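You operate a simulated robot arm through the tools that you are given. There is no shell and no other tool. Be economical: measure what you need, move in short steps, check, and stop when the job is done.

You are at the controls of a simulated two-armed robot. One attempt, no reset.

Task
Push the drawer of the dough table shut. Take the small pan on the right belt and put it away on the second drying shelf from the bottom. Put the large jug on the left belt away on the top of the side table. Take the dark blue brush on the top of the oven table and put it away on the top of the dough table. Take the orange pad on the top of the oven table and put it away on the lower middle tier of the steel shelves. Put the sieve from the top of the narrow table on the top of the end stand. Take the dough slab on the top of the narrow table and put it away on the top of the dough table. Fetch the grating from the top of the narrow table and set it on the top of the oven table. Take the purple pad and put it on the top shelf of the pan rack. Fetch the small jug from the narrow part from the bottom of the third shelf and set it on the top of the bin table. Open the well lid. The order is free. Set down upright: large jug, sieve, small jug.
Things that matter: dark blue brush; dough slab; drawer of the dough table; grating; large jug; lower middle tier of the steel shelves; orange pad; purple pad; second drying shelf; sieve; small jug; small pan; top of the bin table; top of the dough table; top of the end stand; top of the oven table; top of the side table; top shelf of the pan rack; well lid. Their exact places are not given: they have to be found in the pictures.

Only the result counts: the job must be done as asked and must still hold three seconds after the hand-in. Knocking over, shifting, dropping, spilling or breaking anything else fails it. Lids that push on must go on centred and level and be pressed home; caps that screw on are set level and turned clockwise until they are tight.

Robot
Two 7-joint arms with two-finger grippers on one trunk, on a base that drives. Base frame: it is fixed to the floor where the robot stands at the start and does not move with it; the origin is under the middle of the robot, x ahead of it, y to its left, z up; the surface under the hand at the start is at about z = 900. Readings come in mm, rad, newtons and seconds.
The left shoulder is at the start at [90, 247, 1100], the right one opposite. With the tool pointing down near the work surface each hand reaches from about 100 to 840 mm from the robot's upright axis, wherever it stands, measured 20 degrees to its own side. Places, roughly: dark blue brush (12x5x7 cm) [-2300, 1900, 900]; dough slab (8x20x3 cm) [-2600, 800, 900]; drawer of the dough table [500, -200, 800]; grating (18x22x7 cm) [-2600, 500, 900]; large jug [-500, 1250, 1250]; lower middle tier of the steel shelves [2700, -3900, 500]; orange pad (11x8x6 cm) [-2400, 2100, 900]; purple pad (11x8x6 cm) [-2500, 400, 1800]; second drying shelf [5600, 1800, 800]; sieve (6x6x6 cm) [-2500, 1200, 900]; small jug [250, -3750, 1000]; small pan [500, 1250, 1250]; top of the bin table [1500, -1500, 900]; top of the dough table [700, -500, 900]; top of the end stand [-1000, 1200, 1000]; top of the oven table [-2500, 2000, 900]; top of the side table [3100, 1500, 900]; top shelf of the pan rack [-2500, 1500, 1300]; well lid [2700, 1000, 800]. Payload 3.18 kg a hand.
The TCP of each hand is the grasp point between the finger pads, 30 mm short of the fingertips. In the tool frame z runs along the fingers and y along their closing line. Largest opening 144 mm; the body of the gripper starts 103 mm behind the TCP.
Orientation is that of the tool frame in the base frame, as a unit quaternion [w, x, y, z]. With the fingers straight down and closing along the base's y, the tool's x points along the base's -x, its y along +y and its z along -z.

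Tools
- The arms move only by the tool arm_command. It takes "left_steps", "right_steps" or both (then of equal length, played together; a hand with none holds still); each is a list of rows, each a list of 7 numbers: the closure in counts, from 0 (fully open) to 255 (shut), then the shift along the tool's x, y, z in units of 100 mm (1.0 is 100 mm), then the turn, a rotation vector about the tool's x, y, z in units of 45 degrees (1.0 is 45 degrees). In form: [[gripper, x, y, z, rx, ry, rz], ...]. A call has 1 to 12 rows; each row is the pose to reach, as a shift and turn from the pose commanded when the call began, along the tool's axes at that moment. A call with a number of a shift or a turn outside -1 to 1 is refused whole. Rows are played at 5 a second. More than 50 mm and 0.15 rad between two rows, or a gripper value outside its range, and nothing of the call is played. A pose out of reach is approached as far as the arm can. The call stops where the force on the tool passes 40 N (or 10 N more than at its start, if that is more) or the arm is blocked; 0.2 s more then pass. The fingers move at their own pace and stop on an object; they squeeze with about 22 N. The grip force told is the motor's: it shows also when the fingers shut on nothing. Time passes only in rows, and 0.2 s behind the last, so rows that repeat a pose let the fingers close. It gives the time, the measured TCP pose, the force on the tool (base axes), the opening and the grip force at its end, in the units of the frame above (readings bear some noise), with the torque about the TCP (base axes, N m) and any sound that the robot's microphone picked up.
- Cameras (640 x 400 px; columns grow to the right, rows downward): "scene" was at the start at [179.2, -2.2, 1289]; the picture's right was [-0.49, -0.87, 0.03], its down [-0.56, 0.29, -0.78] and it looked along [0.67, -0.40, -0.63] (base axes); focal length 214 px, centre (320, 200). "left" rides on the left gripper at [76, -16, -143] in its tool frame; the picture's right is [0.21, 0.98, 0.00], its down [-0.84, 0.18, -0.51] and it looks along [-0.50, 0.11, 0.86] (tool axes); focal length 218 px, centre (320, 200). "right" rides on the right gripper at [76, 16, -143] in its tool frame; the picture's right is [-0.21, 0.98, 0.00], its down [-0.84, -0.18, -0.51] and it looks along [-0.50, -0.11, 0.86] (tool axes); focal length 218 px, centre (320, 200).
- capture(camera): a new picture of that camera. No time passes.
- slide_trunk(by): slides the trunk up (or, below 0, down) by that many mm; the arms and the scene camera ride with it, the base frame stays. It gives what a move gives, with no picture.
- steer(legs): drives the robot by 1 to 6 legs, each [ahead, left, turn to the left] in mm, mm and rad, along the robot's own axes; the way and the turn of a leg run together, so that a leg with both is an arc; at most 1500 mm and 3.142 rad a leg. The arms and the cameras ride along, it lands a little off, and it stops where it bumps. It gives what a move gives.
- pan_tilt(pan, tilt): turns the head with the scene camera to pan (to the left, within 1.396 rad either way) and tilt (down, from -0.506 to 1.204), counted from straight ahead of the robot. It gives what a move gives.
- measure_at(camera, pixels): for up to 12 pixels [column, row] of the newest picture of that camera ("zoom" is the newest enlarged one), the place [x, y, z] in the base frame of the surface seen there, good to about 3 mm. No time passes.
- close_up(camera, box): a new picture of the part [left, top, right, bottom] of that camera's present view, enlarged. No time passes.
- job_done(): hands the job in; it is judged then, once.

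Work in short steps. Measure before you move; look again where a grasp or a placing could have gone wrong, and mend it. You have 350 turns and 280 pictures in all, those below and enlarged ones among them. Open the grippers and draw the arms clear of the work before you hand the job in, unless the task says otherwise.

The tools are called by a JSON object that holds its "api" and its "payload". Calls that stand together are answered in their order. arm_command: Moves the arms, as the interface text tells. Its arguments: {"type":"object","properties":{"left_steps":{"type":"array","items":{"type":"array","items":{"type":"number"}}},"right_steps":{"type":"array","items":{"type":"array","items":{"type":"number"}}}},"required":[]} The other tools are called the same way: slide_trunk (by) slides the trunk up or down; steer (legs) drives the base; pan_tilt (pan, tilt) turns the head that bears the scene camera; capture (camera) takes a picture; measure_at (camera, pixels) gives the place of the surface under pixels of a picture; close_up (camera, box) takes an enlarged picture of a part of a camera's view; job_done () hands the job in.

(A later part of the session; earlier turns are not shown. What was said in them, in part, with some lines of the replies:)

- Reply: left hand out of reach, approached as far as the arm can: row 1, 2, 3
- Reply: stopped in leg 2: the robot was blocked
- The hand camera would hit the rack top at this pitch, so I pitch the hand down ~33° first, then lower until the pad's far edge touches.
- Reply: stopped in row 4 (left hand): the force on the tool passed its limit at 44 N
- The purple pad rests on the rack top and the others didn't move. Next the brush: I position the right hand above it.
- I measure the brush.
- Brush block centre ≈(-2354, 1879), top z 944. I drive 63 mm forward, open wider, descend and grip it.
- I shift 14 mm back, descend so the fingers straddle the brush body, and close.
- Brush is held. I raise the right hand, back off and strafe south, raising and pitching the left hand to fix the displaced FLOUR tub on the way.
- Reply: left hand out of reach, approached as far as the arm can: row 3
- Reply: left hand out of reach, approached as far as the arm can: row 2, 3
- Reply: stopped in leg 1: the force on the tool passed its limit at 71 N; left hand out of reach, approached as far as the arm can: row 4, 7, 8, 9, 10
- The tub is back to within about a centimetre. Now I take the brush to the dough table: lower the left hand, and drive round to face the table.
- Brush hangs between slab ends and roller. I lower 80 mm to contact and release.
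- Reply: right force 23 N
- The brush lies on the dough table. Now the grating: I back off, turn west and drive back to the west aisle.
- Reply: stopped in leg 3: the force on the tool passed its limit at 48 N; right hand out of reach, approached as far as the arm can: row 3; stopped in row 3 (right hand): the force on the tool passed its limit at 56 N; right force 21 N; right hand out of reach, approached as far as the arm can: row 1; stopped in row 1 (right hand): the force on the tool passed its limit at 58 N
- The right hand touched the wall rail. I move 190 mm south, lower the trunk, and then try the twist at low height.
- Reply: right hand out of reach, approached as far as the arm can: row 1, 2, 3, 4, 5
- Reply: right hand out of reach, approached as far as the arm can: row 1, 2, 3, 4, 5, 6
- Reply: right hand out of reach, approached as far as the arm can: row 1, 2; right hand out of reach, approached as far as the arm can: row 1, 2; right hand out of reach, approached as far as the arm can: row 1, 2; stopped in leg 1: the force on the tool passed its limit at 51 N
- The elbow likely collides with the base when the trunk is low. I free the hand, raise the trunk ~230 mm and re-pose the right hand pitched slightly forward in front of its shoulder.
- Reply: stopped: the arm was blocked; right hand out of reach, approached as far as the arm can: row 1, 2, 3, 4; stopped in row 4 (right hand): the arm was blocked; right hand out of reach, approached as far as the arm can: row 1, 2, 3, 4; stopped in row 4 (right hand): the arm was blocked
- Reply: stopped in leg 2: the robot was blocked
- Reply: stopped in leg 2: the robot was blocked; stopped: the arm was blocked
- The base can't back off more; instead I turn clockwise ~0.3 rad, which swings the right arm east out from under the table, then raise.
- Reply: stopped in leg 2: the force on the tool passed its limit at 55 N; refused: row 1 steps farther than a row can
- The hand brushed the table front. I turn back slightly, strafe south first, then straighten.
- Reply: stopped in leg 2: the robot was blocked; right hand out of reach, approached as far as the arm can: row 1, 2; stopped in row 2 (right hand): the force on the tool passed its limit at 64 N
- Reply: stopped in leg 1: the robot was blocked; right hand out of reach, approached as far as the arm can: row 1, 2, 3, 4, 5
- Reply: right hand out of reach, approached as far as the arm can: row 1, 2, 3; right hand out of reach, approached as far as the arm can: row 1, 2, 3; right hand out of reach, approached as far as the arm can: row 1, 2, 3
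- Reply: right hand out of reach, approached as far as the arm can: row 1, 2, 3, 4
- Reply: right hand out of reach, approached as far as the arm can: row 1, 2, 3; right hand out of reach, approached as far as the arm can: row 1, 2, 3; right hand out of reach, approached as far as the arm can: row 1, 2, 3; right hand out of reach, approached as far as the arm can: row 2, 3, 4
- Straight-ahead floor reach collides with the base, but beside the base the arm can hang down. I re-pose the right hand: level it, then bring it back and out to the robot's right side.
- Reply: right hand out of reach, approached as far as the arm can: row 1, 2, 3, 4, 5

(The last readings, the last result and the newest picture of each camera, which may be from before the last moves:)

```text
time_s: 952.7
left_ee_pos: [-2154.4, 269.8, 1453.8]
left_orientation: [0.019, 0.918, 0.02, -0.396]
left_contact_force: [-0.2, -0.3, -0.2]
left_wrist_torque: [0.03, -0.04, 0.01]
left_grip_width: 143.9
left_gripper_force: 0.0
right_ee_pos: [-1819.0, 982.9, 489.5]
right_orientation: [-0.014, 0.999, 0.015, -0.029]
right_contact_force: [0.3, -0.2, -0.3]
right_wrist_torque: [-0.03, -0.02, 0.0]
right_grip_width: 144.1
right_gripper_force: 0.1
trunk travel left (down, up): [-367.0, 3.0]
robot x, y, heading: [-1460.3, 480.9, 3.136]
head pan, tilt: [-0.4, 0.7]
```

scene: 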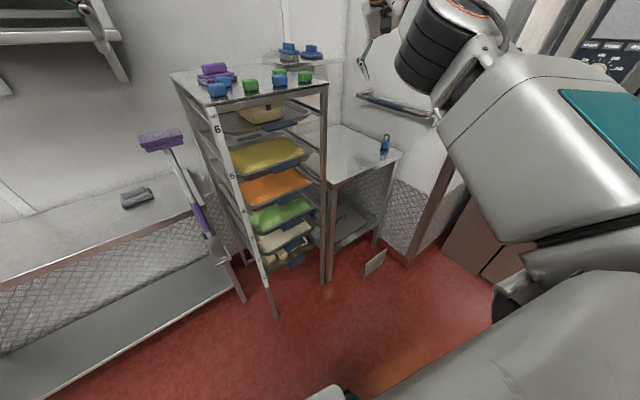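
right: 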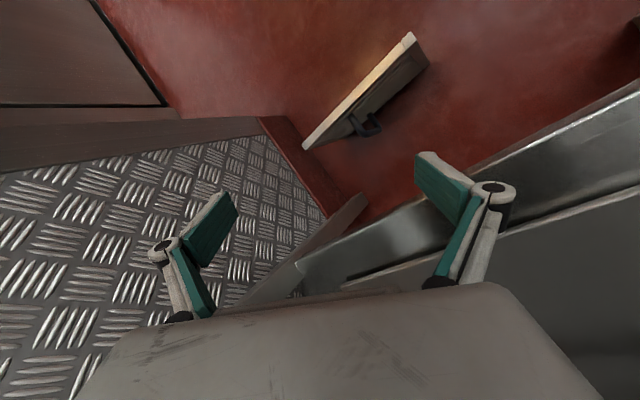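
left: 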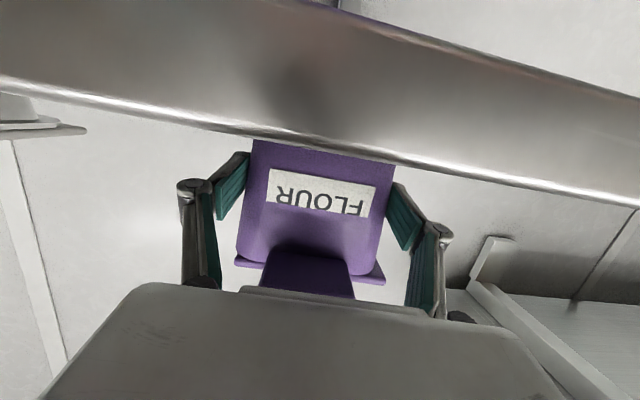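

Excellent: the right hand hangs tool-down at z 490 beside the base with the trunk up, so lowering the trunk will reach the floor. I bring the left arm into the mirrored side posture so it clears the rack.

{"api": "arm_command", "payload": {"left_steps": [[0, 0.1, 0, 0.1, 0, 0.17, 0], [0, 0.2, 0, 0.2, 0, 0.34, 0], [0, 0.3, 0, 0.3, 0, 0.51, 0], [0, 0.4, 0, 0.4, 0, 0.68, 0], [0, 0.5, 0, 0.5, 0, 0.85, 0], [0, 0.6, 0, 0.6, 0, 1.0, 0]]}}

{"api": "arm_command", "payload": {"left_steps": [[0, 0.2, 0.15, 0.4, 0, 0, 0], [0, 0.4, 0.3, 0.7, 0, 0, 0], [0, 0.6, 0.45, 0.98, 0, 0, 0]]}}

{"api": "arm_command", "payload": {"left_steps": [[0, 0.2, 0.15, 0.35, 0, 0, 0], [0, 0.4, 0.3, 0.65, 0, 0, 0], [0, 0.6, 0.45, 0.95, 0, 0, 0]]}}

{"api": "arm_command", "payload": {"left_steps": [[0, 0.2, 0.2, 0.35, 0, 0, 0], [0, 0.4, 0.4, 0.65, 0, 0, 0], [0, 0.6, 0.6, 0.95, 0, 0, 0]]}}

{"api": "arm_command", "payload": {"left_steps": [[0, 0.2, 0.2, 0.35, 0, 0, 0], [0, 0.4, 0.4, 0.65, 0, 0, 0], [0, 0.6, 0.6, 0.95, 0, 0, 0]]}}

```text
time_s: 954.1
left_ee_pos: [-2051.7, 286.4, 1317.6]
left_orientation: [0.005, 0.999, 0.044, -0.027]
left_contact_force: [1.3, 0.0, 1.1]
left_wrist_torque: [-0.1, 0.26, -0.02]
left_grip_width: 143.9
left_gripper_force: 0.0
left hand out of reach, approached as far as the arm can: row 3, 4, 5, 6
right_ee_pos: [-1815.2, 984.9, 490.2]
right_orientation: [-0.013, 0.999, 0.015, -0.032]
right_contact_force: [1.1, 1.6, 0.5]
right_wrist_torque: [-0.06, 0.13, 0.02]
right_grip_width: 143.9
right_gripper_force: 0.1
trunk travel left (down, up): [-367.0, 3.0]
robot x, y, heading: [-1460.5, 482.4, 3.137]
head pan, tilt: [-0.4, 0.7]
```

```text
time_s: 954.9
left_ee_pos: [-2000.2, 236.6, 1212.1]
left_orientation: [0.011, 0.999, 0.027, -0.016]
left_contact_force: [0.1, -0.1, 0.3]
left_wrist_torque: [-0.01, 0.04, -0.03]
left_grip_width: 144.2
left_gripper_force: 0.1
right_ee_pos: [-1818.2, 983.3, 489.6]
right_orientation: [-0.016, 0.999, 0.015, -0.029]
right_contact_force: [0.0, 0.4, 0.8]
right_wrist_torque: [0.02, 0.0, 0.04]
right_grip_width: 144.1
right_gripper_force: 0.0
trunk travel left (down, up): [-367.0, 3.0]
robot x, y, heading: [-1461.7, 482.4, 3.142]
head pan, tilt: [-0.4, 0.7]
```

```text
time_s: 955.7
left_ee_pos: [-1940.5, 193.3, 1119.2]
left_orientation: [0.011, 0.999, 0.028, -0.016]
left_contact_force: [-1.1, -0.5, -0.3]
left_wrist_torque: [0.04, 0.0, 0.03]
left_grip_width: 143.9
left_gripper_force: 0.0
right_ee_pos: [-1818.0, 984.9, 489.6]
right_orientation: [-0.015, 0.999, 0.014, -0.029]
right_contact_force: [0.6, -0.4, -0.2]
right_wrist_torque: [0.02, 0.0, 0.03]
right_grip_width: 143.9
right_gripper_force: 0.0
trunk travel left (down, up): [-367.0, 3.0]
robot x, y, heading: [-1462.4, 480.0, 3.139]
head pan, tilt: [-0.4, 0.7]
```

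```text
time_s: 956.5
left_ee_pos: [-1881.4, 136.2, 1024.1]
left_orientation: [0.011, 0.999, 0.028, -0.016]
left_contact_force: [0.3, 0.0, -0.8]
left_wrist_torque: [0.02, 0.03, 0.0]
left_grip_width: 143.8
left_gripper_force: 0.0
right_ee_pos: [-1818.7, 983.7, 489.5]
right_orientation: [-0.015, 0.999, 0.014, -0.03]
right_contact_force: [0.6, 0.4, 0.3]
right_wrist_torque: [0.01, 0.0, -0.02]
right_grip_width: 144.0
right_gripper_force: 0.0
trunk travel left (down, up): [-367.0, 3.0]
robot x, y, heading: [-1456.1, 481.2, 3.137]
head pan, tilt: [-0.4, 0.7]
```

```text
time_s: 957.3
left_ee_pos: [-1819.6, 77.7, 927.2]
left_orientation: [0.01, 0.999, 0.028, -0.016]
left_contact_force: [-0.5, -0.1, -1.0]
left_wrist_torque: [0.04, 0.02, 0.01]
left_grip_width: 144.1
left_gripper_force: 0.1
right_ee_pos: [-1817.4, 983.1, 489.3]
right_orientation: [-0.015, 0.999, 0.014, -0.028]
right_contact_force: [-0.1, -0.3, 0.4]
right_wrist_torque: [0.03, -0.01, 0.01]
right_grip_width: 143.9
right_gripper_force: 0.1
trunk travel left (down, up): [-367.0, 3.0]
robot x, y, heading: [-1459.3, 481.0, 3.136]
head pan, tilt: [-0.4, 0.7]
```

Both arms are at the sides. I lower the left a bit more and drive north to about (-1480, 1600).

{"api": "arm_command", "payload": {"left_steps": [[0, 0, 0.1, 0.48, 0, 0, 0], [0, 0, 0.2, 0.95, 0, 0, 0]]}}

{"api": "arm_command", "payload": {"left_steps": [[0, 0, 0.1, 0.48, 0, 0, 0], [0, 0, 0.2, 0.95, 0, 0, 0]]}}

{"api": "arm_command", "payload": {"left_steps": [[0, 0, 0.1, 0.48, 0, 0, 0], [0, 0, 0.2, 0.95, 0, 0, 0]]}}

{"api": "steer", "payload": {"legs": [[20, 0, 0], [0, -560, 0.003], [0, -560, 0]]}}

{"api": "pan_tilt", "payload": {"pan": -0.6, "tilt": 0.9}}

{"api": "capture", "payload": {"camera": "scene"}}

```text
time_s: 957.9
left_ee_pos: [-1821.3, 56.9, 832.8]
left_orientation: [0.011, 0.999, 0.028, -0.016]
left_contact_force: [-0.1, 0.5, -1.6]
left_wrist_torque: [-0.02, 0.01, 0.0]
left_grip_width: 144.1
left_gripper_force: 0.1
right_ee_pos: [-1818.7, 985.2, 489.3]
right_orientation: [-0.014, 0.999, 0.015, -0.029]
right_contact_force: [0.3, 0.7, -0.5]
right_wrist_torque: [0.0, -0.01, -0.01]
right_grip_width: 144.0
right_gripper_force: 0.0
trunk travel left (down, up): [-367.0, 3.0]
robot x, y, heading: [-1461.9, 480.8, 3.141]
head pan, tilt: [-0.4, 0.7]
```

```text
time_s: 958.5
left_ee_pos: [-1824.5, 33.0, 737.3]
left_orientation: [0.012, 0.999, 0.027, -0.017]
left_contact_force: [-0.2, 0.1, 0.0]
left_wrist_torque: [-0.02, -0.02, 0.0]
left_grip_width: 144.0
left_gripper_force: 0.1
right_ee_pos: [-1817.9, 984.7, 489.6]
right_orientation: [-0.014, 0.999, 0.014, -0.028]
right_contact_force: [0.2, 0.0, 0.6]
right_wrist_torque: [0.01, -0.02, 0.03]
right_grip_width: 144.2
right_gripper_force: 0.1
trunk travel left (down, up): [-367.0, 3.0]
robot x, y, heading: [-1461.6, 480.5, 3.139]
head pan, tilt: [-0.4, 0.7]
```

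```text
time_s: 959.1
left_ee_pos: [-1825.5, 12.6, 642.8]
left_orientation: [0.01, 0.999, 0.026, -0.016]
left_contact_force: [0.0, -0.8, -0.6]
left_wrist_torque: [0.0, -0.01, -0.01]
left_grip_width: 143.8
left_gripper_force: 0.1
right_ee_pos: [-1818.5, 984.7, 489.1]
right_orientation: [-0.015, 0.999, 0.015, -0.028]
right_contact_force: [0.2, -0.8, 0.3]
right_wrist_torque: [0.01, 0.02, -0.04]
right_grip_width: 143.9
right_gripper_force: 0.1
trunk travel left (down, up): [-367.0, 3.0]
robot x, y, heading: [-1464.2, 483.2, 3.142]
head pan, tilt: [-0.4, 0.7]
```

```text
time_s: 970.0
left_ee_pos: [-1838.6, 1142.6, 643.9]
left_orientation: [0.012, 1.0, 0.022, -0.015]
left_contact_force: [-0.8, 0.6, 0.1]
left_wrist_torque: [0.01, 0.02, 0.0]
left_grip_width: 144.1
left_gripper_force: 0.1
right_ee_pos: [-1820.3, 2113.5, 489.0]
right_orientation: [-0.015, 0.999, 0.009, -0.029]
right_contact_force: [-0.4, 0.0, 0.4]
right_wrist_torque: [-0.02, -0.01, -0.01]
right_grip_width: 144.2
right_gripper_force: 0.0
trunk travel left (down, up): [-367.0, 3.0]
robot x, y, heading: [-1470.6, 1610.1, 3.129]
head pan, tilt: [-0.4, 0.7]
```

```text
time_s: 970.7
left_ee_pos: [-1838.2, 1141.9, 643.4]
left_orientation: [0.011, 1.0, 0.022, -0.015]
left_contact_force: [0.6, 0.6, -0.7]
left_wrist_torque: [-0.02, -0.01, 0.0]
left_grip_width: 143.8
left_gripper_force: 0.0
right_ee_pos: [-1821.1, 2114.0, 489.1]
right_orientation: [-0.014, 0.999, 0.009, -0.029]
right_contact_force: [0.4, -1.2, 0.1]
right_wrist_torque: [0.01, -0.01, 0.02]
right_grip_width: 144.0
right_gripper_force: 0.1
trunk travel left (down, up): [-367.0, 3.0]
robot x, y, heading: [-1469.4, 1608.0, 3.128]
head pan, tilt: [-0.6, 0.901]
```

```text
31 pictures are left
```

scene: 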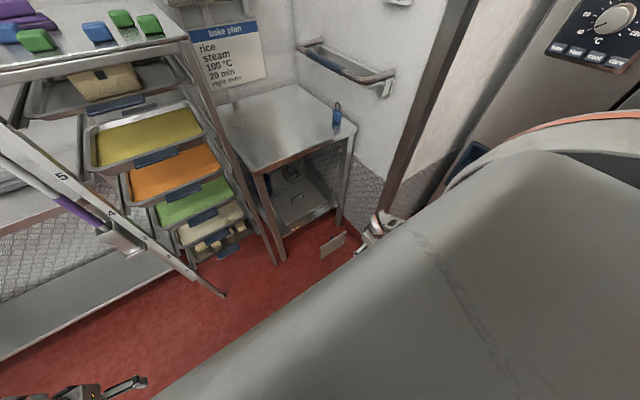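

I look with the right camera for the grating's handle.

{"api": "steer", "payload": {"legs": [[180, 0, 0.012]]}}

{"api": "capture", "payload": {"camera": "right"}}

```text
time_s: 972.2
left_ee_pos: [-2014.5, 1139.2, 644.2]
left_orientation: [0.012, 0.999, 0.026, -0.016]
left_contact_force: [0.2, 0.1, -0.2]
left_wrist_torque: [0.01, -0.03, -0.03]
left_grip_width: 143.9
left_gripper_force: 0.0
right_ee_pos: [-2005.4, 2112.0, 488.6]
right_orientation: [-0.015, 0.999, 0.013, -0.028]
right_contact_force: [0.2, 0.3, -0.2]
right_wrist_torque: [0.01, -0.04, 0.02]
right_grip_width: 144.2
right_gripper_force: 0.0
trunk travel left (down, up): [-367.0, 3.0]
robot x, y, heading: [-1652.0, 1611.2, 3.137]
head pan, tilt: [-0.6, 0.901]
```

```text
30 pictures are left
```

right: 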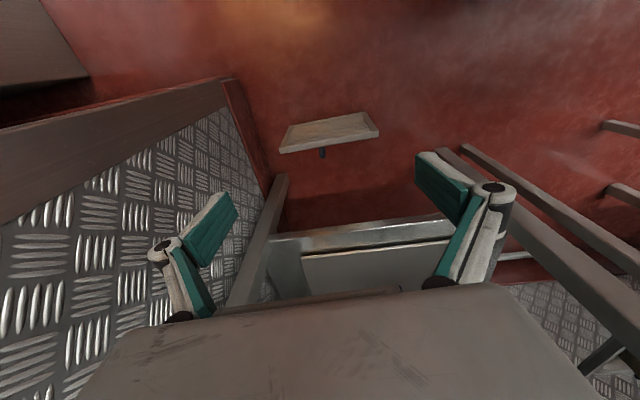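

{"api": "close_up", "payload": {"camera": "right", "box": [260, 95, 400, 180]}}

{"api": "measure_at", "payload": {"camera": "zoom", "pixels": [[290, 265], [290, 240], [292, 285], [100, 230], [510, 165], [480, 85], [140, 140], [310, 150], [290, 225]]}}

```text
4.57 times, centred on (330, 138) of right
```

zoom: 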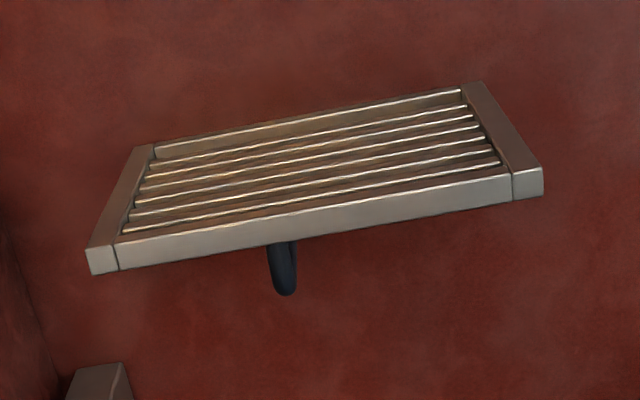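

```text
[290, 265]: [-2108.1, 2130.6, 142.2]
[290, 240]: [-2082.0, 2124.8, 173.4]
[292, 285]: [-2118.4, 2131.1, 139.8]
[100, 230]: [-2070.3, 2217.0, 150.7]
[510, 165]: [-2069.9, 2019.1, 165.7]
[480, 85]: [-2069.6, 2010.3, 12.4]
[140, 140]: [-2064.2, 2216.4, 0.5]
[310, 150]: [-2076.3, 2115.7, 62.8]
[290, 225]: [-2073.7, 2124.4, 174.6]
```

The plate stands on edge; its handle's upper leg shows at (-2118, 2131, z≈140). I move over it and lower the trunk partway.

{"api": "steer", "payload": {"legs": [[118, -19, 0]]}}

{"api": "slide_trunk", "payload": {"by": -230}}

{"api": "capture", "payload": {"camera": "right"}}

```text
time_s: 973.4
left_ee_pos: [-2131.5, 1159.9, 643.6]
left_orientation: [0.012, 0.999, 0.027, -0.014]
left_contact_force: [-0.7, 0.3, -0.7]
left_wrist_torque: [-0.01, -0.04, 0.0]
left_grip_width: 144.1
left_gripper_force: 0.1
right_ee_pos: [-2123.0, 2132.8, 488.9]
right_orientation: [-0.014, 0.999, 0.014, -0.028]
right_contact_force: [-0.3, 0.2, 0.1]
right_wrist_torque: [0.01, -0.04, -0.02]
right_grip_width: 144.0
right_gripper_force: 0.0
trunk travel left (down, up): [-367.0, 3.0]
robot x, y, heading: [-1766.7, 1629.8, 3.14]
head pan, tilt: [-0.6, 0.901]
```

```text
time_s: 975.9
left_ee_pos: [-2132.9, 1158.8, 415.3]
left_orientation: [0.012, 0.999, 0.027, -0.017]
left_contact_force: [0.4, 0.0, -0.3]
left_wrist_torque: [0.03, -0.01, 0.0]
left_grip_width: 144.1
left_gripper_force: 0.1
right_ee_pos: [-2123.5, 2132.9, 258.7]
right_orientation: [-0.015, 0.999, 0.013, -0.03]
right_contact_force: [0.4, 0.2, -0.4]
right_wrist_torque: [0.04, -0.05, -0.01]
right_grip_width: 143.8
right_gripper_force: 0.1
trunk travel left (down, up): [-137.0, 233.0]
robot x, y, heading: [-1768.0, 1625.6, 3.14]
head pan, tilt: [-0.6, 0.901]
```

```text
28 pictures are left
```

right: 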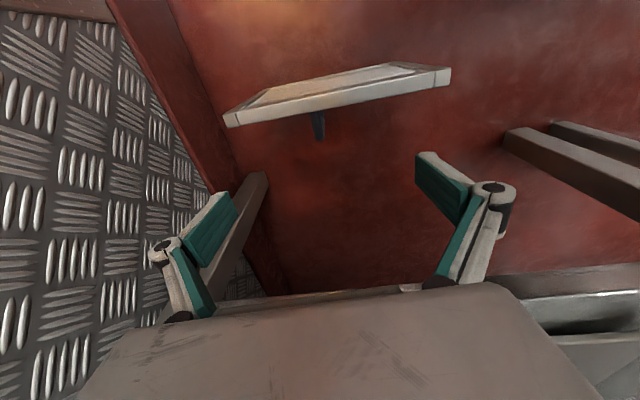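

The handle is exactly in line. I narrow the fingers, lower the trunk to z≈125, and grip.

{"api": "arm_command", "payload": {"right_steps": [[120, 0, 0, 0, 0, 0, 0], [120, 0, 0, 0, 0, 0, 0]]}}

{"api": "slide_trunk", "payload": {"by": -134}}

{"api": "capture", "payload": {"camera": "right"}}

```text
time_s: 976.5
left_ee_pos: [-2131.1, 1159.4, 413.9]
left_orientation: [0.011, 0.999, 0.027, -0.015]
left_contact_force: [0.4, -0.4, 1.5]
left_wrist_torque: [-0.02, -0.01, -0.02]
left_grip_width: 144.2
left_gripper_force: 0.1
right_ee_pos: [-2123.7, 2133.6, 258.8]
right_orientation: [-0.015, 0.999, 0.014, -0.028]
right_contact_force: [0.0, 0.4, 0.1]
right_wrist_torque: [-0.02, 0.01, 0.01]
right_grip_width: 76.4
right_gripper_force: 0.2
trunk travel left (down, up): [-137.0, 233.0]
robot x, y, heading: [-1772.4, 1627.3, 3.138]
head pan, tilt: [-0.6, 0.901]
```

```text
time_s: 978.1
left_ee_pos: [-2132.6, 1159.6, 280.4]
left_orientation: [0.012, 0.999, 0.026, -0.016]
left_contact_force: [0.5, 0.9, 0.1]
left_wrist_torque: [-0.03, -0.04, 0.0]
left_grip_width: 144.2
left_gripper_force: 0.0
right_ee_pos: [-2124.0, 2132.6, 125.8]
right_orientation: [-0.014, 0.999, 0.014, -0.03]
right_contact_force: [-0.2, -0.1, 0.6]
right_wrist_torque: [-0.04, 0.02, 0.01]
right_grip_width: 76.1
right_gripper_force: 0.1
trunk travel left (down, up): [-3.0, 367.0]
robot x, y, heading: [-1766.9, 1629.7, 3.141]
head pan, tilt: [-0.6, 0.901]
```

```text
27 pictures are left
```

right: 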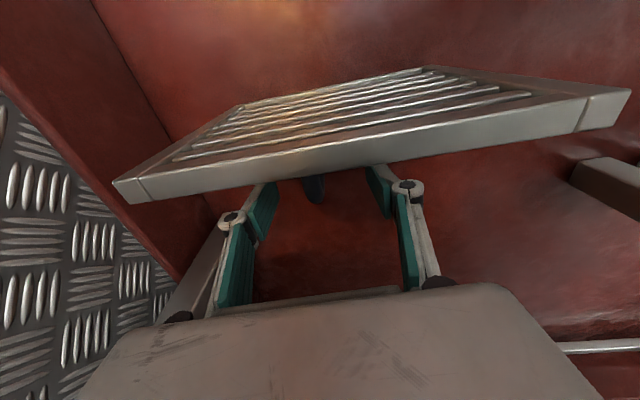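

The handle sits between the fingers. I close and lift 60 mm with the trunk.

{"api": "arm_command", "payload": {"right_steps": [[255, 0, 0, 0, 0, 0, 0], [255, 0, 0, 0, 0, 0, 0], [255, 0, 0, 0, 0, 0, 0]]}}

{"api": "slide_trunk", "payload": {"by": 80}}

{"api": "capture", "payload": {"camera": "right"}}

```text
time_s: 978.9
left_ee_pos: [-2130.8, 1159.9, 281.5]
left_orientation: [0.012, 0.999, 0.027, -0.016]
left_contact_force: [0.4, -0.5, 0.7]
left_wrist_torque: [0.03, 0.02, -0.02]
left_grip_width: 144.2
left_gripper_force: 0.0
right_ee_pos: [-2122.2, 2133.9, 125.9]
right_orientation: [-0.014, 0.999, 0.014, -0.031]
right_contact_force: [-2.9, 5.2, 2.9]
right_wrist_torque: [-0.66, 0.05, 0.0]
right_grip_width: 11.9
right_gripper_force: 21.7
trunk travel left (down, up): [-3.0, 367.0]
robot x, y, heading: [-1769.3, 1629.6, 3.138]
head pan, tilt: [-0.6, 0.901]
```

```text
time_s: 980.0
left_ee_pos: [-2129.6, 1159.1, 358.1]
left_orientation: [0.013, 0.999, 0.028, -0.014]
left_contact_force: [0.0, 0.4, 0.5]
left_wrist_torque: [-0.01, 0.0, 0.0]
left_grip_width: 143.8
left_gripper_force: 0.1
right_ee_pos: [-2120.5, 2132.5, 203.4]
right_orientation: [-0.014, 0.999, 0.014, -0.026]
right_contact_force: [-0.1, -0.6, -7.9]
right_wrist_torque: [0.15, 0.4, 0.0]
right_grip_width: 11.8
right_gripper_force: 22.1
trunk travel left (down, up): [-83.0, 287.0]
robot x, y, heading: [-1767.3, 1628.7, 3.138]
head pan, tilt: [-0.6, 0.901]
```

```text
26 pictures are left
```

right: 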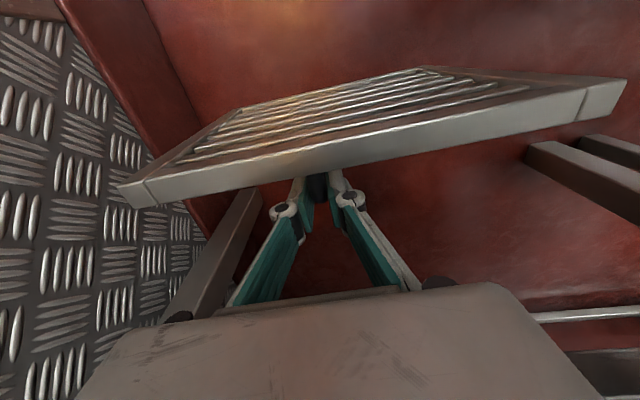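

The grating is lifted (≈8 N) and stays upright in the grip. I back away from the table, raise the trunk fully and bring the hand up and forward.

{"api": "steer", "payload": {"legs": [[-250, 0, 0]]}}

{"api": "slide_trunk", "payload": {"by": 285}}

{"api": "arm_command", "payload": {"right_steps": [[255, 0, 0, -0.48, 0, 0, 0], [255, 0, 0, -0.95, 0, 0, 0]]}}

{"api": "arm_command", "payload": {"right_steps": [[255, 0, 0, -0.48, 0, 0, 0], [255, 0, 0, -0.95, 0, 0, 0]]}}

{"api": "arm_command", "payload": {"right_steps": [[255, -0.2, 0, -0.32, 0, 0, 0], [255, -0.4, 0, -0.64, 0, 0, 0], [255, -0.6, 0.1, -0.95, 0, 0, 0]]}}

{"api": "arm_command", "payload": {"right_steps": [[255, -0.25, 0.1, -0.32, 0, 0, 0], [255, -0.5, 0.2, -0.64, 0, 0, 0], [255, -0.75, 0.3, -0.95, 0, 0, 0]]}}

{"api": "arm_command", "payload": {"right_steps": [[255, -0.25, 0.15, -0.32, 0, 0, 0], [255, -0.5, 0.3, -0.64, 0, 0, 0], [255, -0.75, 0.45, -0.95, 0, 0, 0]]}}

```text
time_s: 981.9
left_ee_pos: [-1884.9, 1157.5, 361.1]
left_orientation: [0.011, 0.999, 0.027, -0.017]
left_contact_force: [-0.6, -1.0, 0.2]
left_wrist_torque: [0.04, -0.02, -0.02]
left_grip_width: 143.8
left_gripper_force: 0.0
right_ee_pos: [-1880.5, 2130.7, 205.7]
right_orientation: [-0.014, 0.999, 0.015, -0.028]
right_contact_force: [1.1, -0.5, -9.0]
right_wrist_torque: [0.16, 0.38, 0.01]
right_grip_width: 11.9
right_gripper_force: 22.8
trunk travel left (down, up): [-83.0, 287.0]
robot x, y, heading: [-1526.0, 1628.7, 3.137]
head pan, tilt: [-0.6, 0.901]
```

```text
time_s: 984.7
left_ee_pos: [-1884.9, 1157.5, 645.1]
left_orientation: [0.012, 0.999, 0.028, -0.016]
left_contact_force: [-0.5, -0.5, -0.4]
left_wrist_torque: [0.0, -0.01, 0.01]
left_grip_width: 143.9
left_gripper_force: 0.0
right_ee_pos: [-1879.4, 2130.5, 489.8]
right_orientation: [-0.014, 0.999, 0.015, -0.028]
right_contact_force: [0.1, 0.1, -9.8]
right_wrist_torque: [0.15, 0.37, 0.04]
right_grip_width: 11.9
right_gripper_force: 22.2
trunk travel left (down, up): [-368.0, 2.0]
robot x, y, heading: [-1519.4, 1632.6, 3.143]
head pan, tilt: [-0.6, 0.901]
```

```text
time_s: 985.3
left_ee_pos: [-1885.1, 1157.9, 644.5]
left_orientation: [0.012, 0.999, 0.029, -0.016]
left_contact_force: [0.1, -0.1, -0.4]
left_wrist_torque: [0.02, -0.02, -0.04]
left_grip_width: 144.0
left_gripper_force: 0.1
right_ee_pos: [-1870.5, 2128.4, 585.0]
right_orientation: [-0.014, 0.999, 0.015, -0.028]
right_contact_force: [2.0, -1.2, -9.5]
right_wrist_torque: [0.17, 0.43, -0.01]
right_grip_width: 11.8
right_gripper_force: 21.9
trunk travel left (down, up): [-368.0, 2.0]
robot x, y, heading: [-1526.1, 1627.7, 3.143]
head pan, tilt: [-0.6, 0.901]
```

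```text
time_s: 985.9
left_ee_pos: [-1885.5, 1157.3, 646.1]
left_orientation: [0.012, 0.999, 0.028, -0.015]
left_contact_force: [-0.1, 0.5, -0.1]
left_wrist_torque: [-0.01, 0.0, -0.02]
left_grip_width: 144.0
left_gripper_force: 0.0
right_ee_pos: [-1866.0, 2125.1, 680.9]
right_orientation: [-0.015, 0.999, 0.015, -0.028]
right_contact_force: [0.7, -0.5, -7.7]
right_wrist_torque: [0.18, 0.43, -0.01]
right_grip_width: 11.7
right_gripper_force: 21.7
trunk travel left (down, up): [-368.0, 2.0]
robot x, y, heading: [-1525.3, 1627.2, 3.14]
head pan, tilt: [-0.6, 0.901]
```

```text
time_s: 986.7
left_ee_pos: [-1885.7, 1158.0, 645.7]
left_orientation: [0.012, 0.999, 0.029, -0.015]
left_contact_force: [0.2, 0.2, -0.5]
left_wrist_torque: [0.02, -0.03, -0.02]
left_grip_width: 144.1
left_gripper_force: 0.1
right_ee_pos: [-1924.0, 2111.4, 779.1]
right_orientation: [-0.014, 0.999, 0.015, -0.029]
right_contact_force: [-0.1, 0.0, -9.5]
right_wrist_torque: [0.2, 0.41, -0.01]
right_grip_width: 11.8
right_gripper_force: 22.4
trunk travel left (down, up): [-368.0, 2.0]
robot x, y, heading: [-1524.3, 1626.3, 3.137]
head pan, tilt: [-0.6, 0.901]
```

```text
time_s: 987.5
left_ee_pos: [-1885.5, 1157.1, 644.6]
left_orientation: [0.012, 0.999, 0.028, -0.015]
left_contact_force: [-0.7, -0.6, 0.2]
left_wrist_torque: [0.02, -0.02, -0.01]
left_grip_width: 143.9
left_gripper_force: 0.0
right_ee_pos: [-1990.1, 2075.3, 875.8]
right_orientation: [-0.014, 0.999, 0.016, -0.027]
right_contact_force: [0.5, -0.3, -9.1]
right_wrist_torque: [0.16, 0.39, 0.01]
right_grip_width: 11.6
right_gripper_force: 21.8
trunk travel left (down, up): [-368.0, 2.0]
robot x, y, heading: [-1523.0, 1628.8, 3.136]
head pan, tilt: [-0.6, 0.901]
```

```text
time_s: 988.3
left_ee_pos: [-1885.4, 1156.1, 644.1]
left_orientation: [0.011, 0.999, 0.028, -0.015]
left_contact_force: [-0.9, 0.3, -0.1]
left_wrist_torque: [0.01, -0.04, 0.02]
left_grip_width: 144.0
left_gripper_force: 0.1
right_ee_pos: [-2061.2, 2023.8, 971.0]
right_orientation: [-0.015, 0.999, 0.016, -0.028]
right_contact_force: [-1.2, 0.2, -8.3]
right_wrist_torque: [0.21, 0.39, 0.0]
right_grip_width: 11.6
right_gripper_force: 21.9
trunk travel left (down, up): [-368.0, 2.0]
robot x, y, heading: [-1526.2, 1631.3, 3.142]
head pan, tilt: [-0.6, 0.901]
```

I raise a bit more and begin pitching the hand forward so the plate turns toward horizontal with the handle up.

{"api": "arm_command", "payload": {"right_steps": [[255, -0.1, 0.1, -0.32, 0, 0, 0], [255, -0.2, 0.2, -0.64, 0, 0, 0], [255, -0.3, 0.3, -0.95, 0, 0, 0]]}}

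{"api": "arm_command", "payload": {"right_steps": [[255, 0, 0, -0.1, 0, -0.17, 0], [255, 0, 0, -0.2, 0, -0.34, 0], [255, 0, 0, -0.3, 0, -0.51, 0], [255, 0, 0, -0.4, 0, -0.68, 0], [255, 0, 0, -0.5, 0, -0.85, 0], [255, 0, 0, -0.5, 0, -1.0, 0]]}}

{"api": "arm_command", "payload": {"right_steps": [[255, 0, 0, 0, 0, -0.15, 0], [255, 0, 0, 0, 0, -0.3, 0], [255, 0, 0, 0, 0, -0.45, 0], [255, 0, 0, 0, 0, -0.6, 0]]}}

{"api": "pan_tilt", "payload": {"pan": -0.5, "tilt": 0.5}}

{"api": "capture", "payload": {"camera": "scene"}}

```text
time_s: 989.1
left_ee_pos: [-1885.7, 1156.4, 644.1]
left_orientation: [0.012, 0.999, 0.028, -0.016]
left_contact_force: [0.5, 0.8, -0.3]
left_wrist_torque: [0.0, -0.01, 0.0]
left_grip_width: 144.1
left_gripper_force: 0.0
right_ee_pos: [-2082.6, 1990.2, 1066.9]
right_orientation: [-0.015, 0.999, 0.015, -0.028]
right_contact_force: [1.1, -0.6, -7.9]
right_wrist_torque: [0.14, 0.4, -0.02]
right_grip_width: 11.9
right_gripper_force: 21.9
trunk travel left (down, up): [-368.0, 2.0]
robot x, y, heading: [-1525.9, 1627.4, 3.137]
head pan, tilt: [-0.6, 0.901]
```

```text
time_s: 990.5
left_ee_pos: [-1885.9, 1158.7, 644.7]
left_orientation: [0.012, 0.999, 0.028, -0.015]
left_contact_force: [-0.6, -0.1, -0.2]
left_wrist_torque: [-0.01, 0.01, -0.02]
left_grip_width: 144.0
left_gripper_force: 0.0
right_ee_pos: [-2071.7, 2057.4, 1138.8]
right_orientation: [0.008, 0.914, 0.035, -0.405]
right_contact_force: [-0.4, -0.2, -8.7]
right_wrist_torque: [0.08, 0.0, -0.02]
right_grip_width: 12.1
right_gripper_force: 22.2
right hand out of reach, approached as far as the arm can: row 3, 4, 5, 6
trunk travel left (down, up): [-368.0, 2.0]
robot x, y, heading: [-1526.2, 1629.0, 3.138]
head pan, tilt: [-0.6, 0.901]
```

```text
time_s: 991.5
left_ee_pos: [-1885.6, 1156.6, 644.9]
left_orientation: [0.012, 0.999, 0.029, -0.016]
left_contact_force: [-0.7, -0.4, -0.4]
left_wrist_torque: [0.01, 0.01, -0.01]
left_grip_width: 143.9
left_gripper_force: 0.0
right_ee_pos: [-2071.5, 2078.7, 1135.1]
right_orientation: [0.004, 0.791, 0.026, -0.611]
right_contact_force: [0.0, -0.6, -7.7]
right_wrist_torque: [0.06, -0.27, -0.01]
right_grip_width: 12.0
right_gripper_force: 22.1
right hand out of reach, approached as far as the arm can: row 1, 2, 3, 4
trunk travel left (down, up): [-368.0, 2.0]
robot x, y, heading: [-1522.3, 1629.5, 3.145]
head pan, tilt: [-0.6, 0.901]
```

```text
time_s: 992.4
left_ee_pos: [-1885.8, 1157.6, 645.1]
left_orientation: [0.011, 0.999, 0.028, -0.016]
left_contact_force: [0.6, 1.0, 0.3]
left_wrist_torque: [-0.03, 0.03, 0.02]
left_grip_width: 144.2
left_gripper_force: 0.0
right_ee_pos: [-2072.0, 2079.6, 1135.2]
right_orientation: [0.005, 0.792, 0.026, -0.61]
right_contact_force: [-0.1, 0.7, -9.4]
right_wrist_torque: [0.09, -0.25, 0.01]
right_grip_width: 11.9
right_gripper_force: 22.1
trunk travel left (down, up): [-368.0, 2.0]
robot x, y, heading: [-1521.7, 1626.1, 3.14]
head pan, tilt: [-0.499, 0.499]
```

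```text
25 pictures are left
```

scene: 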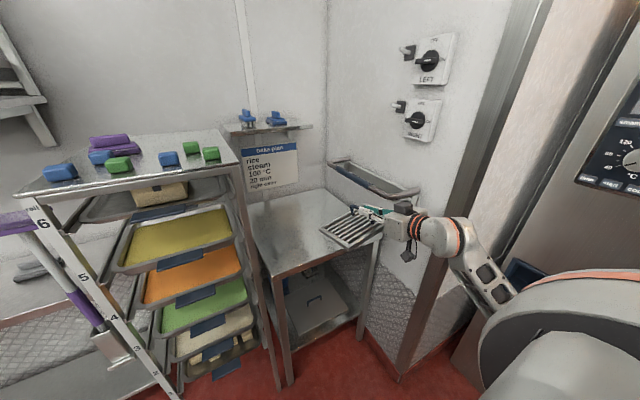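

Excellent: pitch ≈75°, the plate is nearly flat with the handle up. I strafe 95 mm south (away from the rail), then drive forward 100 mm and check.

{"api": "steer", "payload": {"legs": [[0, 95, 0], [110, 0, 0]]}}

{"api": "capture", "payload": {"camera": "scene"}}

```text
time_s: 994.7
left_ee_pos: [-1996.5, 1063.4, 644.0]
left_orientation: [0.012, 0.999, 0.029, -0.015]
left_contact_force: [0.4, -0.6, -0.9]
left_wrist_torque: [0.03, -0.06, 0.01]
left_grip_width: 144.0
left_gripper_force: 0.0
right_ee_pos: [-2182.1, 1984.7, 1133.5]
right_orientation: [0.003, 0.792, 0.025, -0.61]
right_contact_force: [-1.0, -0.5, -9.9]
right_wrist_torque: [0.1, -0.23, -0.02]
right_grip_width: 12.0
right_gripper_force: 22.6
trunk travel left (down, up): [-368.0, 2.0]
robot x, y, heading: [-1633.3, 1531.7, 3.139]
head pan, tilt: [-0.499, 0.499]
```

```text
24 pictures are left
```

scene: 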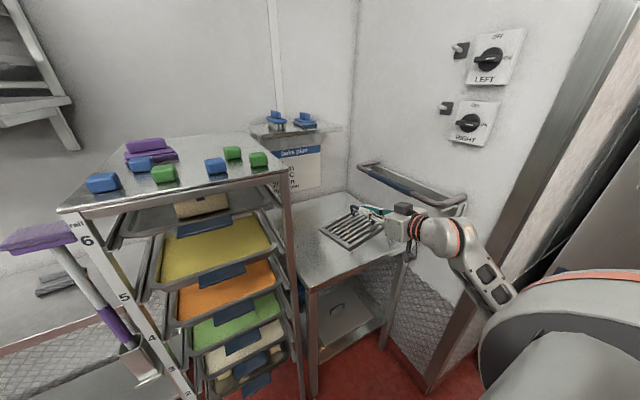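

Clear so far. I drive 85 mm further and lower the trunk 150 mm.

{"api": "steer", "payload": {"legs": [[88, 0, 0]]}}

{"api": "slide_trunk", "payload": {"by": -140}}

{"api": "capture", "payload": {"camera": "scene"}}

```text
time_s: 995.8
left_ee_pos: [-2081.3, 1062.9, 645.2]
left_orientation: [0.012, 0.999, 0.028, -0.015]
left_contact_force: [-0.7, -0.3, -0.5]
left_wrist_torque: [0.03, -0.02, -0.01]
left_grip_width: 144.1
left_gripper_force: 0.1
right_ee_pos: [-2268.2, 1985.0, 1132.9]
right_orientation: [0.003, 0.792, 0.024, -0.61]
right_contact_force: [-0.3, -0.1, -8.9]
right_wrist_torque: [0.08, -0.24, -0.01]
right_grip_width: 11.6
right_gripper_force: 21.9
trunk travel left (down, up): [-368.0, 2.0]
robot x, y, heading: [-1717.3, 1533.0, 3.139]
head pan, tilt: [-0.499, 0.499]
```

```text
time_s: 997.5
left_ee_pos: [-2081.3, 1064.3, 505.3]
left_orientation: [0.012, 0.999, 0.028, -0.015]
left_contact_force: [-0.1, -0.2, 0.6]
left_wrist_torque: [-0.01, -0.03, 0.02]
left_grip_width: 143.9
left_gripper_force: 0.1
right_ee_pos: [-2266.2, 1984.7, 996.5]
right_orientation: [0.004, 0.791, 0.026, -0.611]
right_contact_force: [-0.6, -0.5, -8.3]
right_wrist_torque: [0.09, -0.26, 0.0]
right_grip_width: 11.8
right_gripper_force: 21.6
trunk travel left (down, up): [-228.0, 142.0]
robot x, y, heading: [-1719.2, 1530.5, 3.138]
head pan, tilt: [-0.499, 0.499]
```

```text
23 pictures are left
```

scene: 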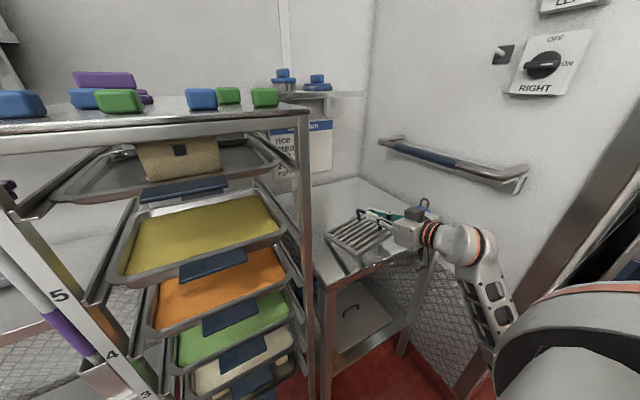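

The plate hovers over the free table front. I lower 38 mm until its far edge is about to touch.

{"api": "slide_trunk", "payload": {"by": -36}}

{"api": "close_up", "payload": {"camera": "scene", "box": [290, 160, 450, 300]}}

{"api": "measure_at", "payload": {"camera": "zoom", "pixels": [[130, 300], [350, 240], [280, 180], [150, 230], [200, 360], [420, 260]]}}

```text
time_s: 998.3
left_ee_pos: [-2081.5, 1063.2, 469.0]
left_orientation: [0.012, 0.999, 0.028, -0.015]
left_contact_force: [0.1, -0.5, 0.0]
left_wrist_torque: [0.01, -0.05, 0.0]
left_grip_width: 144.2
left_gripper_force: 0.0
right_ee_pos: [-2267.2, 1983.7, 956.9]
right_orientation: [0.005, 0.793, 0.026, -0.609]
right_contact_force: [0.2, 0.4, -8.2]
right_wrist_torque: [0.04, -0.12, -0.03]
right_grip_width: 11.6
right_gripper_force: 21.9
trunk travel left (down, up): [-192.0, 178.0]
robot x, y, heading: [-1718.7, 1531.2, 3.139]
head pan, tilt: [-0.499, 0.499]
```

```text
2.86 times, centred on (370, 230) of scene
```

zoom: 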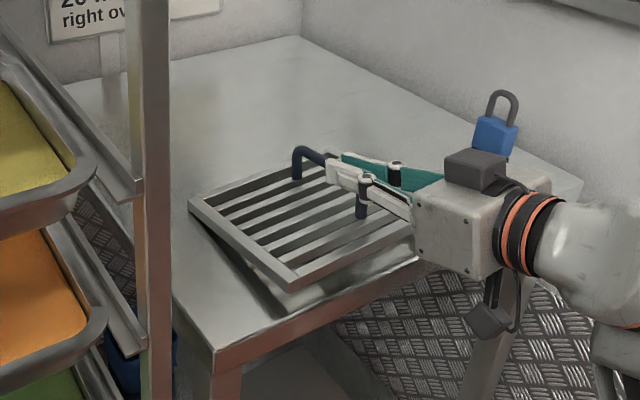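

```text
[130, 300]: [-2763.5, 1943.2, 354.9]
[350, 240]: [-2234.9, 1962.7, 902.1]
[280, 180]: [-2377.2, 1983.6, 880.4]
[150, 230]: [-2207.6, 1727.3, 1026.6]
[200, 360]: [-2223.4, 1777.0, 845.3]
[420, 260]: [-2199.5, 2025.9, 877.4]
```

The far edge is just at the table. I move 28 mm further in, then lower with a bit more pitch to bring the plate flat.

{"api": "steer", "payload": {"legs": [[28, 0, 0]]}}

{"api": "arm_command", "payload": {"right_steps": [[255, 0.06, 0, 0.02, 0, -0.1, 0], [255, 0.12, 0, 0.04, 0, -0.2, 0], [255, 0.18, 0, 0.05, 0, -0.3, 0]]}}

{"api": "close_up", "payload": {"camera": "scene", "box": [290, 160, 450, 300]}}

```text
time_s: 999.1
left_ee_pos: [-2108.9, 1062.2, 468.7]
left_orientation: [0.011, 0.999, 0.028, -0.015]
left_contact_force: [-0.1, 0.3, -0.7]
left_wrist_torque: [-0.02, -0.01, 0.01]
left_grip_width: 144.0
left_gripper_force: 0.1
right_ee_pos: [-2293.9, 1985.2, 957.7]
right_orientation: [0.003, 0.792, 0.024, -0.61]
right_contact_force: [-0.5, 0.3, -8.4]
right_wrist_torque: [0.0, -0.09, -0.11]
right_grip_width: 11.6
right_gripper_force: 22.2
trunk travel left (down, up): [-192.0, 178.0]
robot x, y, heading: [-1747.7, 1530.0, 3.139]
head pan, tilt: [-0.499, 0.499]
```

```text
time_s: 999.9
left_ee_pos: [-2109.8, 1064.0, 469.9]
left_orientation: [0.012, 0.999, 0.028, -0.014]
left_contact_force: [0.2, 0.0, -0.4]
left_wrist_torque: [-0.01, -0.01, 0.01]
left_grip_width: 143.9
left_gripper_force: 0.1
right_ee_pos: [-2300.4, 1987.3, 954.6]
right_orientation: [-0.022, 0.716, 0.076, -0.694]
right_contact_force: [-0.6, 1.0, -7.1]
right_wrist_torque: [0.06, -0.46, 0.01]
right_grip_width: 11.7
right_gripper_force: 22.4
trunk travel left (down, up): [-192.0, 178.0]
robot x, y, heading: [-1746.4, 1528.4, 3.136]
head pan, tilt: [-0.499, 0.499]
```

```text
2.86 times, centred on (370, 230) of scene
```

zoom: 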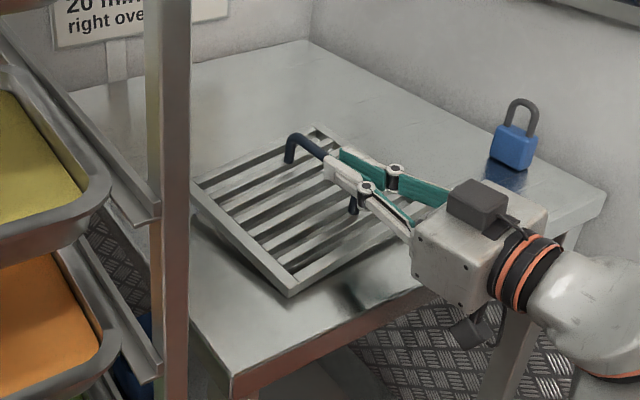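

The plate is nearly level now. I lower the trunk gently to set it down.

{"api": "slide_trunk", "payload": {"by": -12}}

{"api": "slide_trunk", "payload": {"by": -10}}

{"api": "close_up", "payload": {"camera": "scene", "box": [290, 160, 450, 300]}}

```text
time_s: 1000.3
left_ee_pos: [-2105.6, 1064.0, 460.7]
left_orientation: [0.013, 0.999, 0.029, -0.011]
left_contact_force: [0.6, 0.4, 0.8]
left_wrist_torque: [0.0, 0.01, -0.03]
left_grip_width: 143.9
left_gripper_force: 0.2
right_ee_pos: [-2315.7, 1937.5, 947.8]
right_orientation: [0.007, 0.714, 0.131, -0.688]
right_contact_force: [-0.2, -0.4, -6.3]
right_wrist_torque: [0.12, -0.44, -0.11]
right_grip_width: 11.9
right_gripper_force: 22.0
trunk travel left (down, up): [-186.0, 184.0]
robot x, y, heading: [-1745.7, 1532.2, 3.143]
head pan, tilt: [-0.499, 0.499]
stopped: the arm was blocked; the commanded pose is now the measured one
```

```text
time_s: 1001.0
left_ee_pos: [-2105.7, 1063.8, 450.0]
left_orientation: [0.012, 1.0, 0.027, -0.011]
left_contact_force: [-0.1, 0.1, -0.3]
left_wrist_torque: [-0.02, 0.0, 0.0]
left_grip_width: 143.7
left_gripper_force: 0.1
right_ee_pos: [-2327.4, 1874.5, 942.7]
right_orientation: [0.04, 0.702, 0.2, -0.683]
right_contact_force: [2.3, 1.2, -3.3]
right_wrist_torque: [-0.07, 0.12, 0.04]
right_grip_width: 11.4
right_gripper_force: 22.5
trunk travel left (down, up): [-175.0, 194.0]
robot x, y, heading: [-1744.7, 1532.7, 3.145]
head pan, tilt: [-0.499, 0.499]
stopped: the arm was blocked; the commanded pose is now the measured one
```

```text
2.86 times, centred on (370, 230) of scene
```

zoom: 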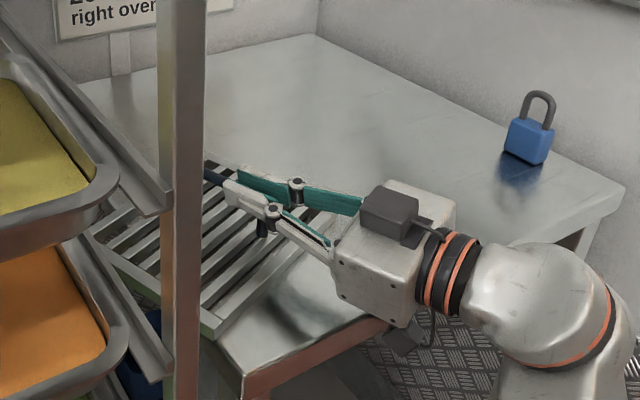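

The hand drifted left with the plate. I slide everything back right 125 mm with the base and check.

{"api": "steer", "payload": {"legs": [[0, -125, 0]]}}

{"api": "close_up", "payload": {"camera": "scene", "box": [270, 140, 470, 300]}}

{"api": "measure_at", "payload": {"camera": "zoom", "pixels": [[200, 150], [250, 260], [150, 200], [330, 230], [300, 170], [120, 250]]}}

```text
time_s: 1002.8
left_ee_pos: [-2105.3, 1190.5, 449.7]
left_orientation: [0.012, 0.999, 0.029, -0.011]
left_contact_force: [0.3, 0.1, 0.1]
left_wrist_torque: [0.01, 0.02, -0.02]
left_grip_width: 143.9
left_gripper_force: 0.1
right_ee_pos: [-2327.5, 2000.0, 942.7]
right_orientation: [0.041, 0.701, 0.2, -0.683]
right_contact_force: [0.3, 0.2, -4.5]
right_wrist_torque: [0.19, -0.55, -0.11]
right_grip_width: 11.9
right_gripper_force: 22.1
trunk travel left (down, up): [-175.0, 194.0]
robot x, y, heading: [-1745.9, 1656.7, 3.139]
head pan, tilt: [-0.499, 0.499]
```

```text
2.50 times, centred on (370, 220) of scene
```

zoom: 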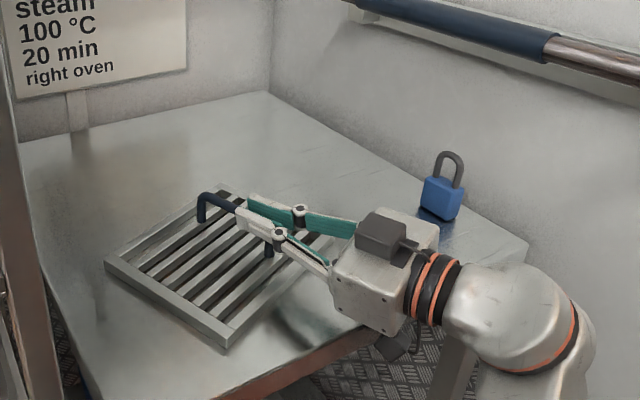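

```text
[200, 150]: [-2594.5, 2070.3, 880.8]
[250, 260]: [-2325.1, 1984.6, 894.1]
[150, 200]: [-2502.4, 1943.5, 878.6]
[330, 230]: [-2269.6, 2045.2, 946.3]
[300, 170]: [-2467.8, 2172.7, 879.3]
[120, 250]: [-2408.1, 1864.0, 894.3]
```

The plate lies flat (top z≈894) well on the table. I open and back out.

{"api": "arm_command", "payload": {"right_steps": [[200, 0, 0, 0, 0, 0, 0], [100, 0, 0, 0, 0, 0, 0], [60, 0, 0, 0, 0, 0, 0]]}}

{"api": "steer", "payload": {"legs": [[-60, -20, 0], [-120, -20, 0]]}}

{"api": "capture", "payload": {"camera": "scene"}}

```text
time_s: 1003.5
left_ee_pos: [-2104.8, 1191.9, 449.9]
left_orientation: [0.012, 0.999, 0.029, -0.01]
left_contact_force: [0.2, 0.2, -0.2]
left_wrist_torque: [0.0, 0.0, -0.02]
left_grip_width: 144.2
left_gripper_force: 0.0
right_ee_pos: [-2328.9, 2000.2, 943.0]
right_orientation: [0.042, 0.701, 0.201, -0.683]
right_contact_force: [0.1, -0.8, 0.8]
right_wrist_torque: [-0.02, 0.0, -0.02]
right_grip_width: 110.2
right_gripper_force: 0.1
trunk travel left (down, up): [-175.0, 194.0]
robot x, y, heading: [-1745.7, 1658.1, 3.145]
head pan, tilt: [-0.499, 0.499]
```

```text
time_s: 1005.4
left_ee_pos: [-1925.1, 1230.4, 449.9]
left_orientation: [0.013, 0.999, 0.031, -0.011]
left_contact_force: [0.5, -0.2, 0.5]
left_wrist_torque: [0.0, 0.01, -0.02]
left_grip_width: 144.2
left_gripper_force: 0.1
right_ee_pos: [-2151.2, 2038.8, 942.3]
right_orientation: [0.042, 0.7, 0.202, -0.683]
right_contact_force: [0.1, 0.9, 0.2]
right_wrist_torque: [0.02, 0.0, 0.01]
right_grip_width: 110.3
right_gripper_force: 0.0
trunk travel left (down, up): [-175.0, 194.0]
robot x, y, heading: [-1566.9, 1703.4, -3.139]
head pan, tilt: [-0.499, 0.499]
```

```text
18 pictures are left
```

scene: 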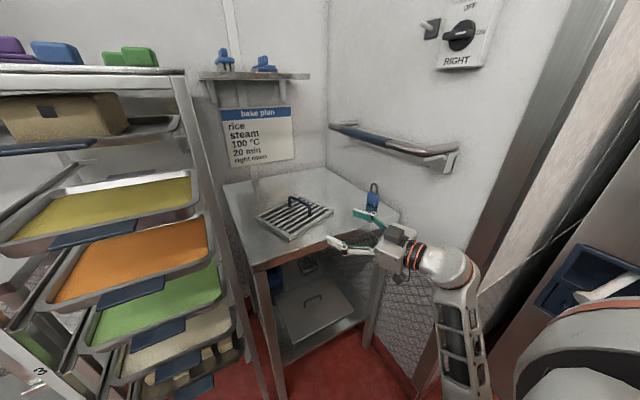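

The grating rests on the oven table. I draw away south and turn to verify the sieve on the end stand.

{"api": "steer", "payload": {"legs": [[-85, 0, 0], [0, 600, 0], [0, 600, 0], [0, 0, -0.8], [0, 0, -0.77]]}}

{"api": "pan_tilt", "payload": {"pan": -0.7, "tilt": 0.5}}

{"api": "capture", "payload": {"camera": "scene"}}

```text
time_s: 1018.8
left_ee_pos: [-2029.8, 287.6, 446.0]
left_orientation: [0.017, 0.963, -0.268, -0.006]
left_contact_force: [-0.1, 0.9, 0.1]
left_wrist_torque: [-0.03, -0.03, -0.03]
left_grip_width: 144.0
left_gripper_force: 0.0
right_ee_pos: [-1765.5, 1098.1, 946.7]
right_orientation: [-0.164, 0.728, -0.013, -0.666]
right_contact_force: [-0.3, 0.0, 0.1]
right_wrist_torque: [0.02, 0.04, 0.01]
right_grip_width: 110.1
right_gripper_force: 0.2
trunk travel left (down, up): [-175.0, 194.0]
robot x, y, heading: [-1481.2, 491.6, 2.544]
head pan, tilt: [-0.499, 0.499]
stopped in leg 4: the robot was blocked; the commanded pose is now the measured one
```

```text
time_s: 1019.6
left_ee_pos: [-2029.7, 289.6, 446.1]
left_orientation: [0.016, 0.963, -0.268, -0.007]
left_contact_force: [0.3, 0.2, 0.2]
left_wrist_torque: [0.0, 0.01, 0.04]
left_grip_width: 143.9
left_gripper_force: 0.1
right_ee_pos: [-1761.5, 1097.1, 947.6]
right_orientation: [-0.167, 0.727, -0.015, -0.666]
right_contact_force: [-0.4, -0.5, 0.8]
right_wrist_torque: [-0.02, 0.03, 0.03]
right_grip_width: 110.0
right_gripper_force: 0.1
trunk travel left (down, up): [-175.0, 194.0]
robot x, y, heading: [-1478.6, 486.8, 2.539]
head pan, tilt: [-0.7, 0.499]
```

```text
17 pictures are left
```

scene: 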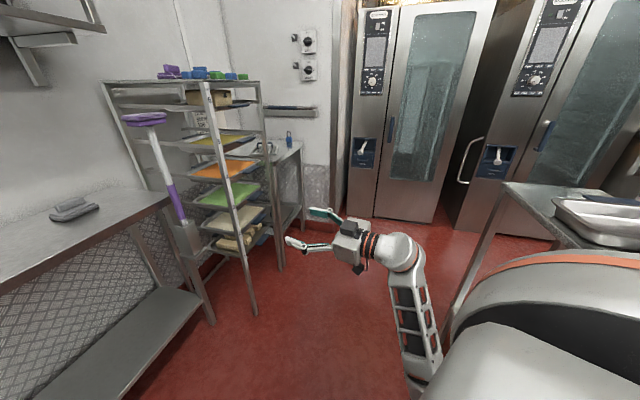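

I pan further right to see the stand's front half.

{"api": "pan_tilt", "payload": {"pan": -1.25, "tilt": 0.45}}

{"api": "capture", "payload": {"camera": "scene"}}

```text
time_s: 1020.5
left_ee_pos: [-2030.8, 289.5, 447.6]
left_orientation: [0.015, 0.963, -0.268, -0.007]
left_contact_force: [-0.2, -0.2, -0.1]
left_wrist_torque: [-0.05, 0.01, 0.0]
left_grip_width: 143.9
left_gripper_force: 0.0
right_ee_pos: [-1762.7, 1097.3, 948.0]
right_orientation: [-0.166, 0.727, -0.014, -0.666]
right_contact_force: [0.8, -0.8, -0.4]
right_wrist_torque: [-0.02, 0.0, 0.0]
right_grip_width: 110.0
right_gripper_force: 0.0
trunk travel left (down, up): [-175.0, 194.0]
robot x, y, heading: [-1480.8, 493.0, 2.541]
head pan, tilt: [-1.25, 0.45]
```

```text
16 pictures are left
```

scene: 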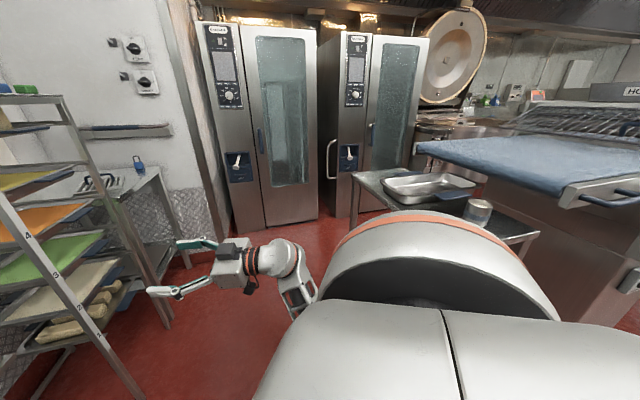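

The sieve stands on the end stand. I zoom once to make sure it is upright.

{"api": "close_up", "payload": {"camera": "scene", "box": [340, 150, 560, 270]}}

{"api": "measure_at", "payload": {"camera": "zoom", "pixels": [[405, 160], [405, 190], [380, 200], [560, 245], [250, 110]]}}

```text
2.91 times, centred on (450, 210) of scene
```

zoom: 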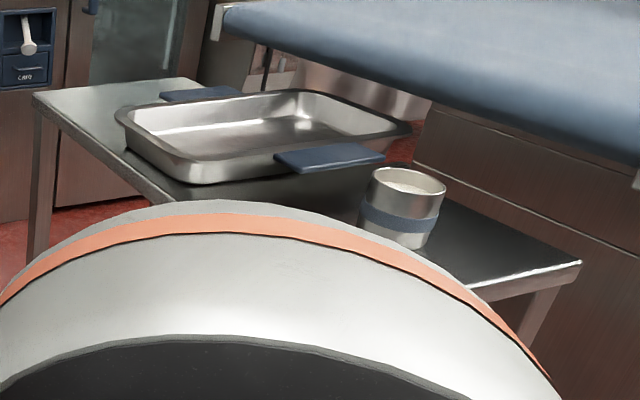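

```text
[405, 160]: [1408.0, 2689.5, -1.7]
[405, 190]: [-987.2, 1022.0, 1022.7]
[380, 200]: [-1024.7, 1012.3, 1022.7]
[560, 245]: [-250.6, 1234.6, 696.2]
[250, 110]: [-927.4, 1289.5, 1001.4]
```

Everything is placed: the sieve stands upright, the grippers are open and the arms clear of the work. I hand the job in.

{"api": "job_done", "payload": {}}

```text
The job is handed in.
```

I handed the job in with all eleven tasks carried out, but two mishaps along the way could count against it.

- **FLOUR tub:** while fetching the purple pad I pushed the FLOUR tub beside it on the wall shelf. I turned it straight and pulled it back, to within about a centimetre of where it first stood.
- **Grating:** it slipped from the hand and fell to the floor on the first attempt. I picked it up again and it now lies flat on the oven table.

Everything else is in its asked place. The large jug, sieve and small jug are upright, the well lid stays open by itself, and the drawer was pushed until it would not move further.
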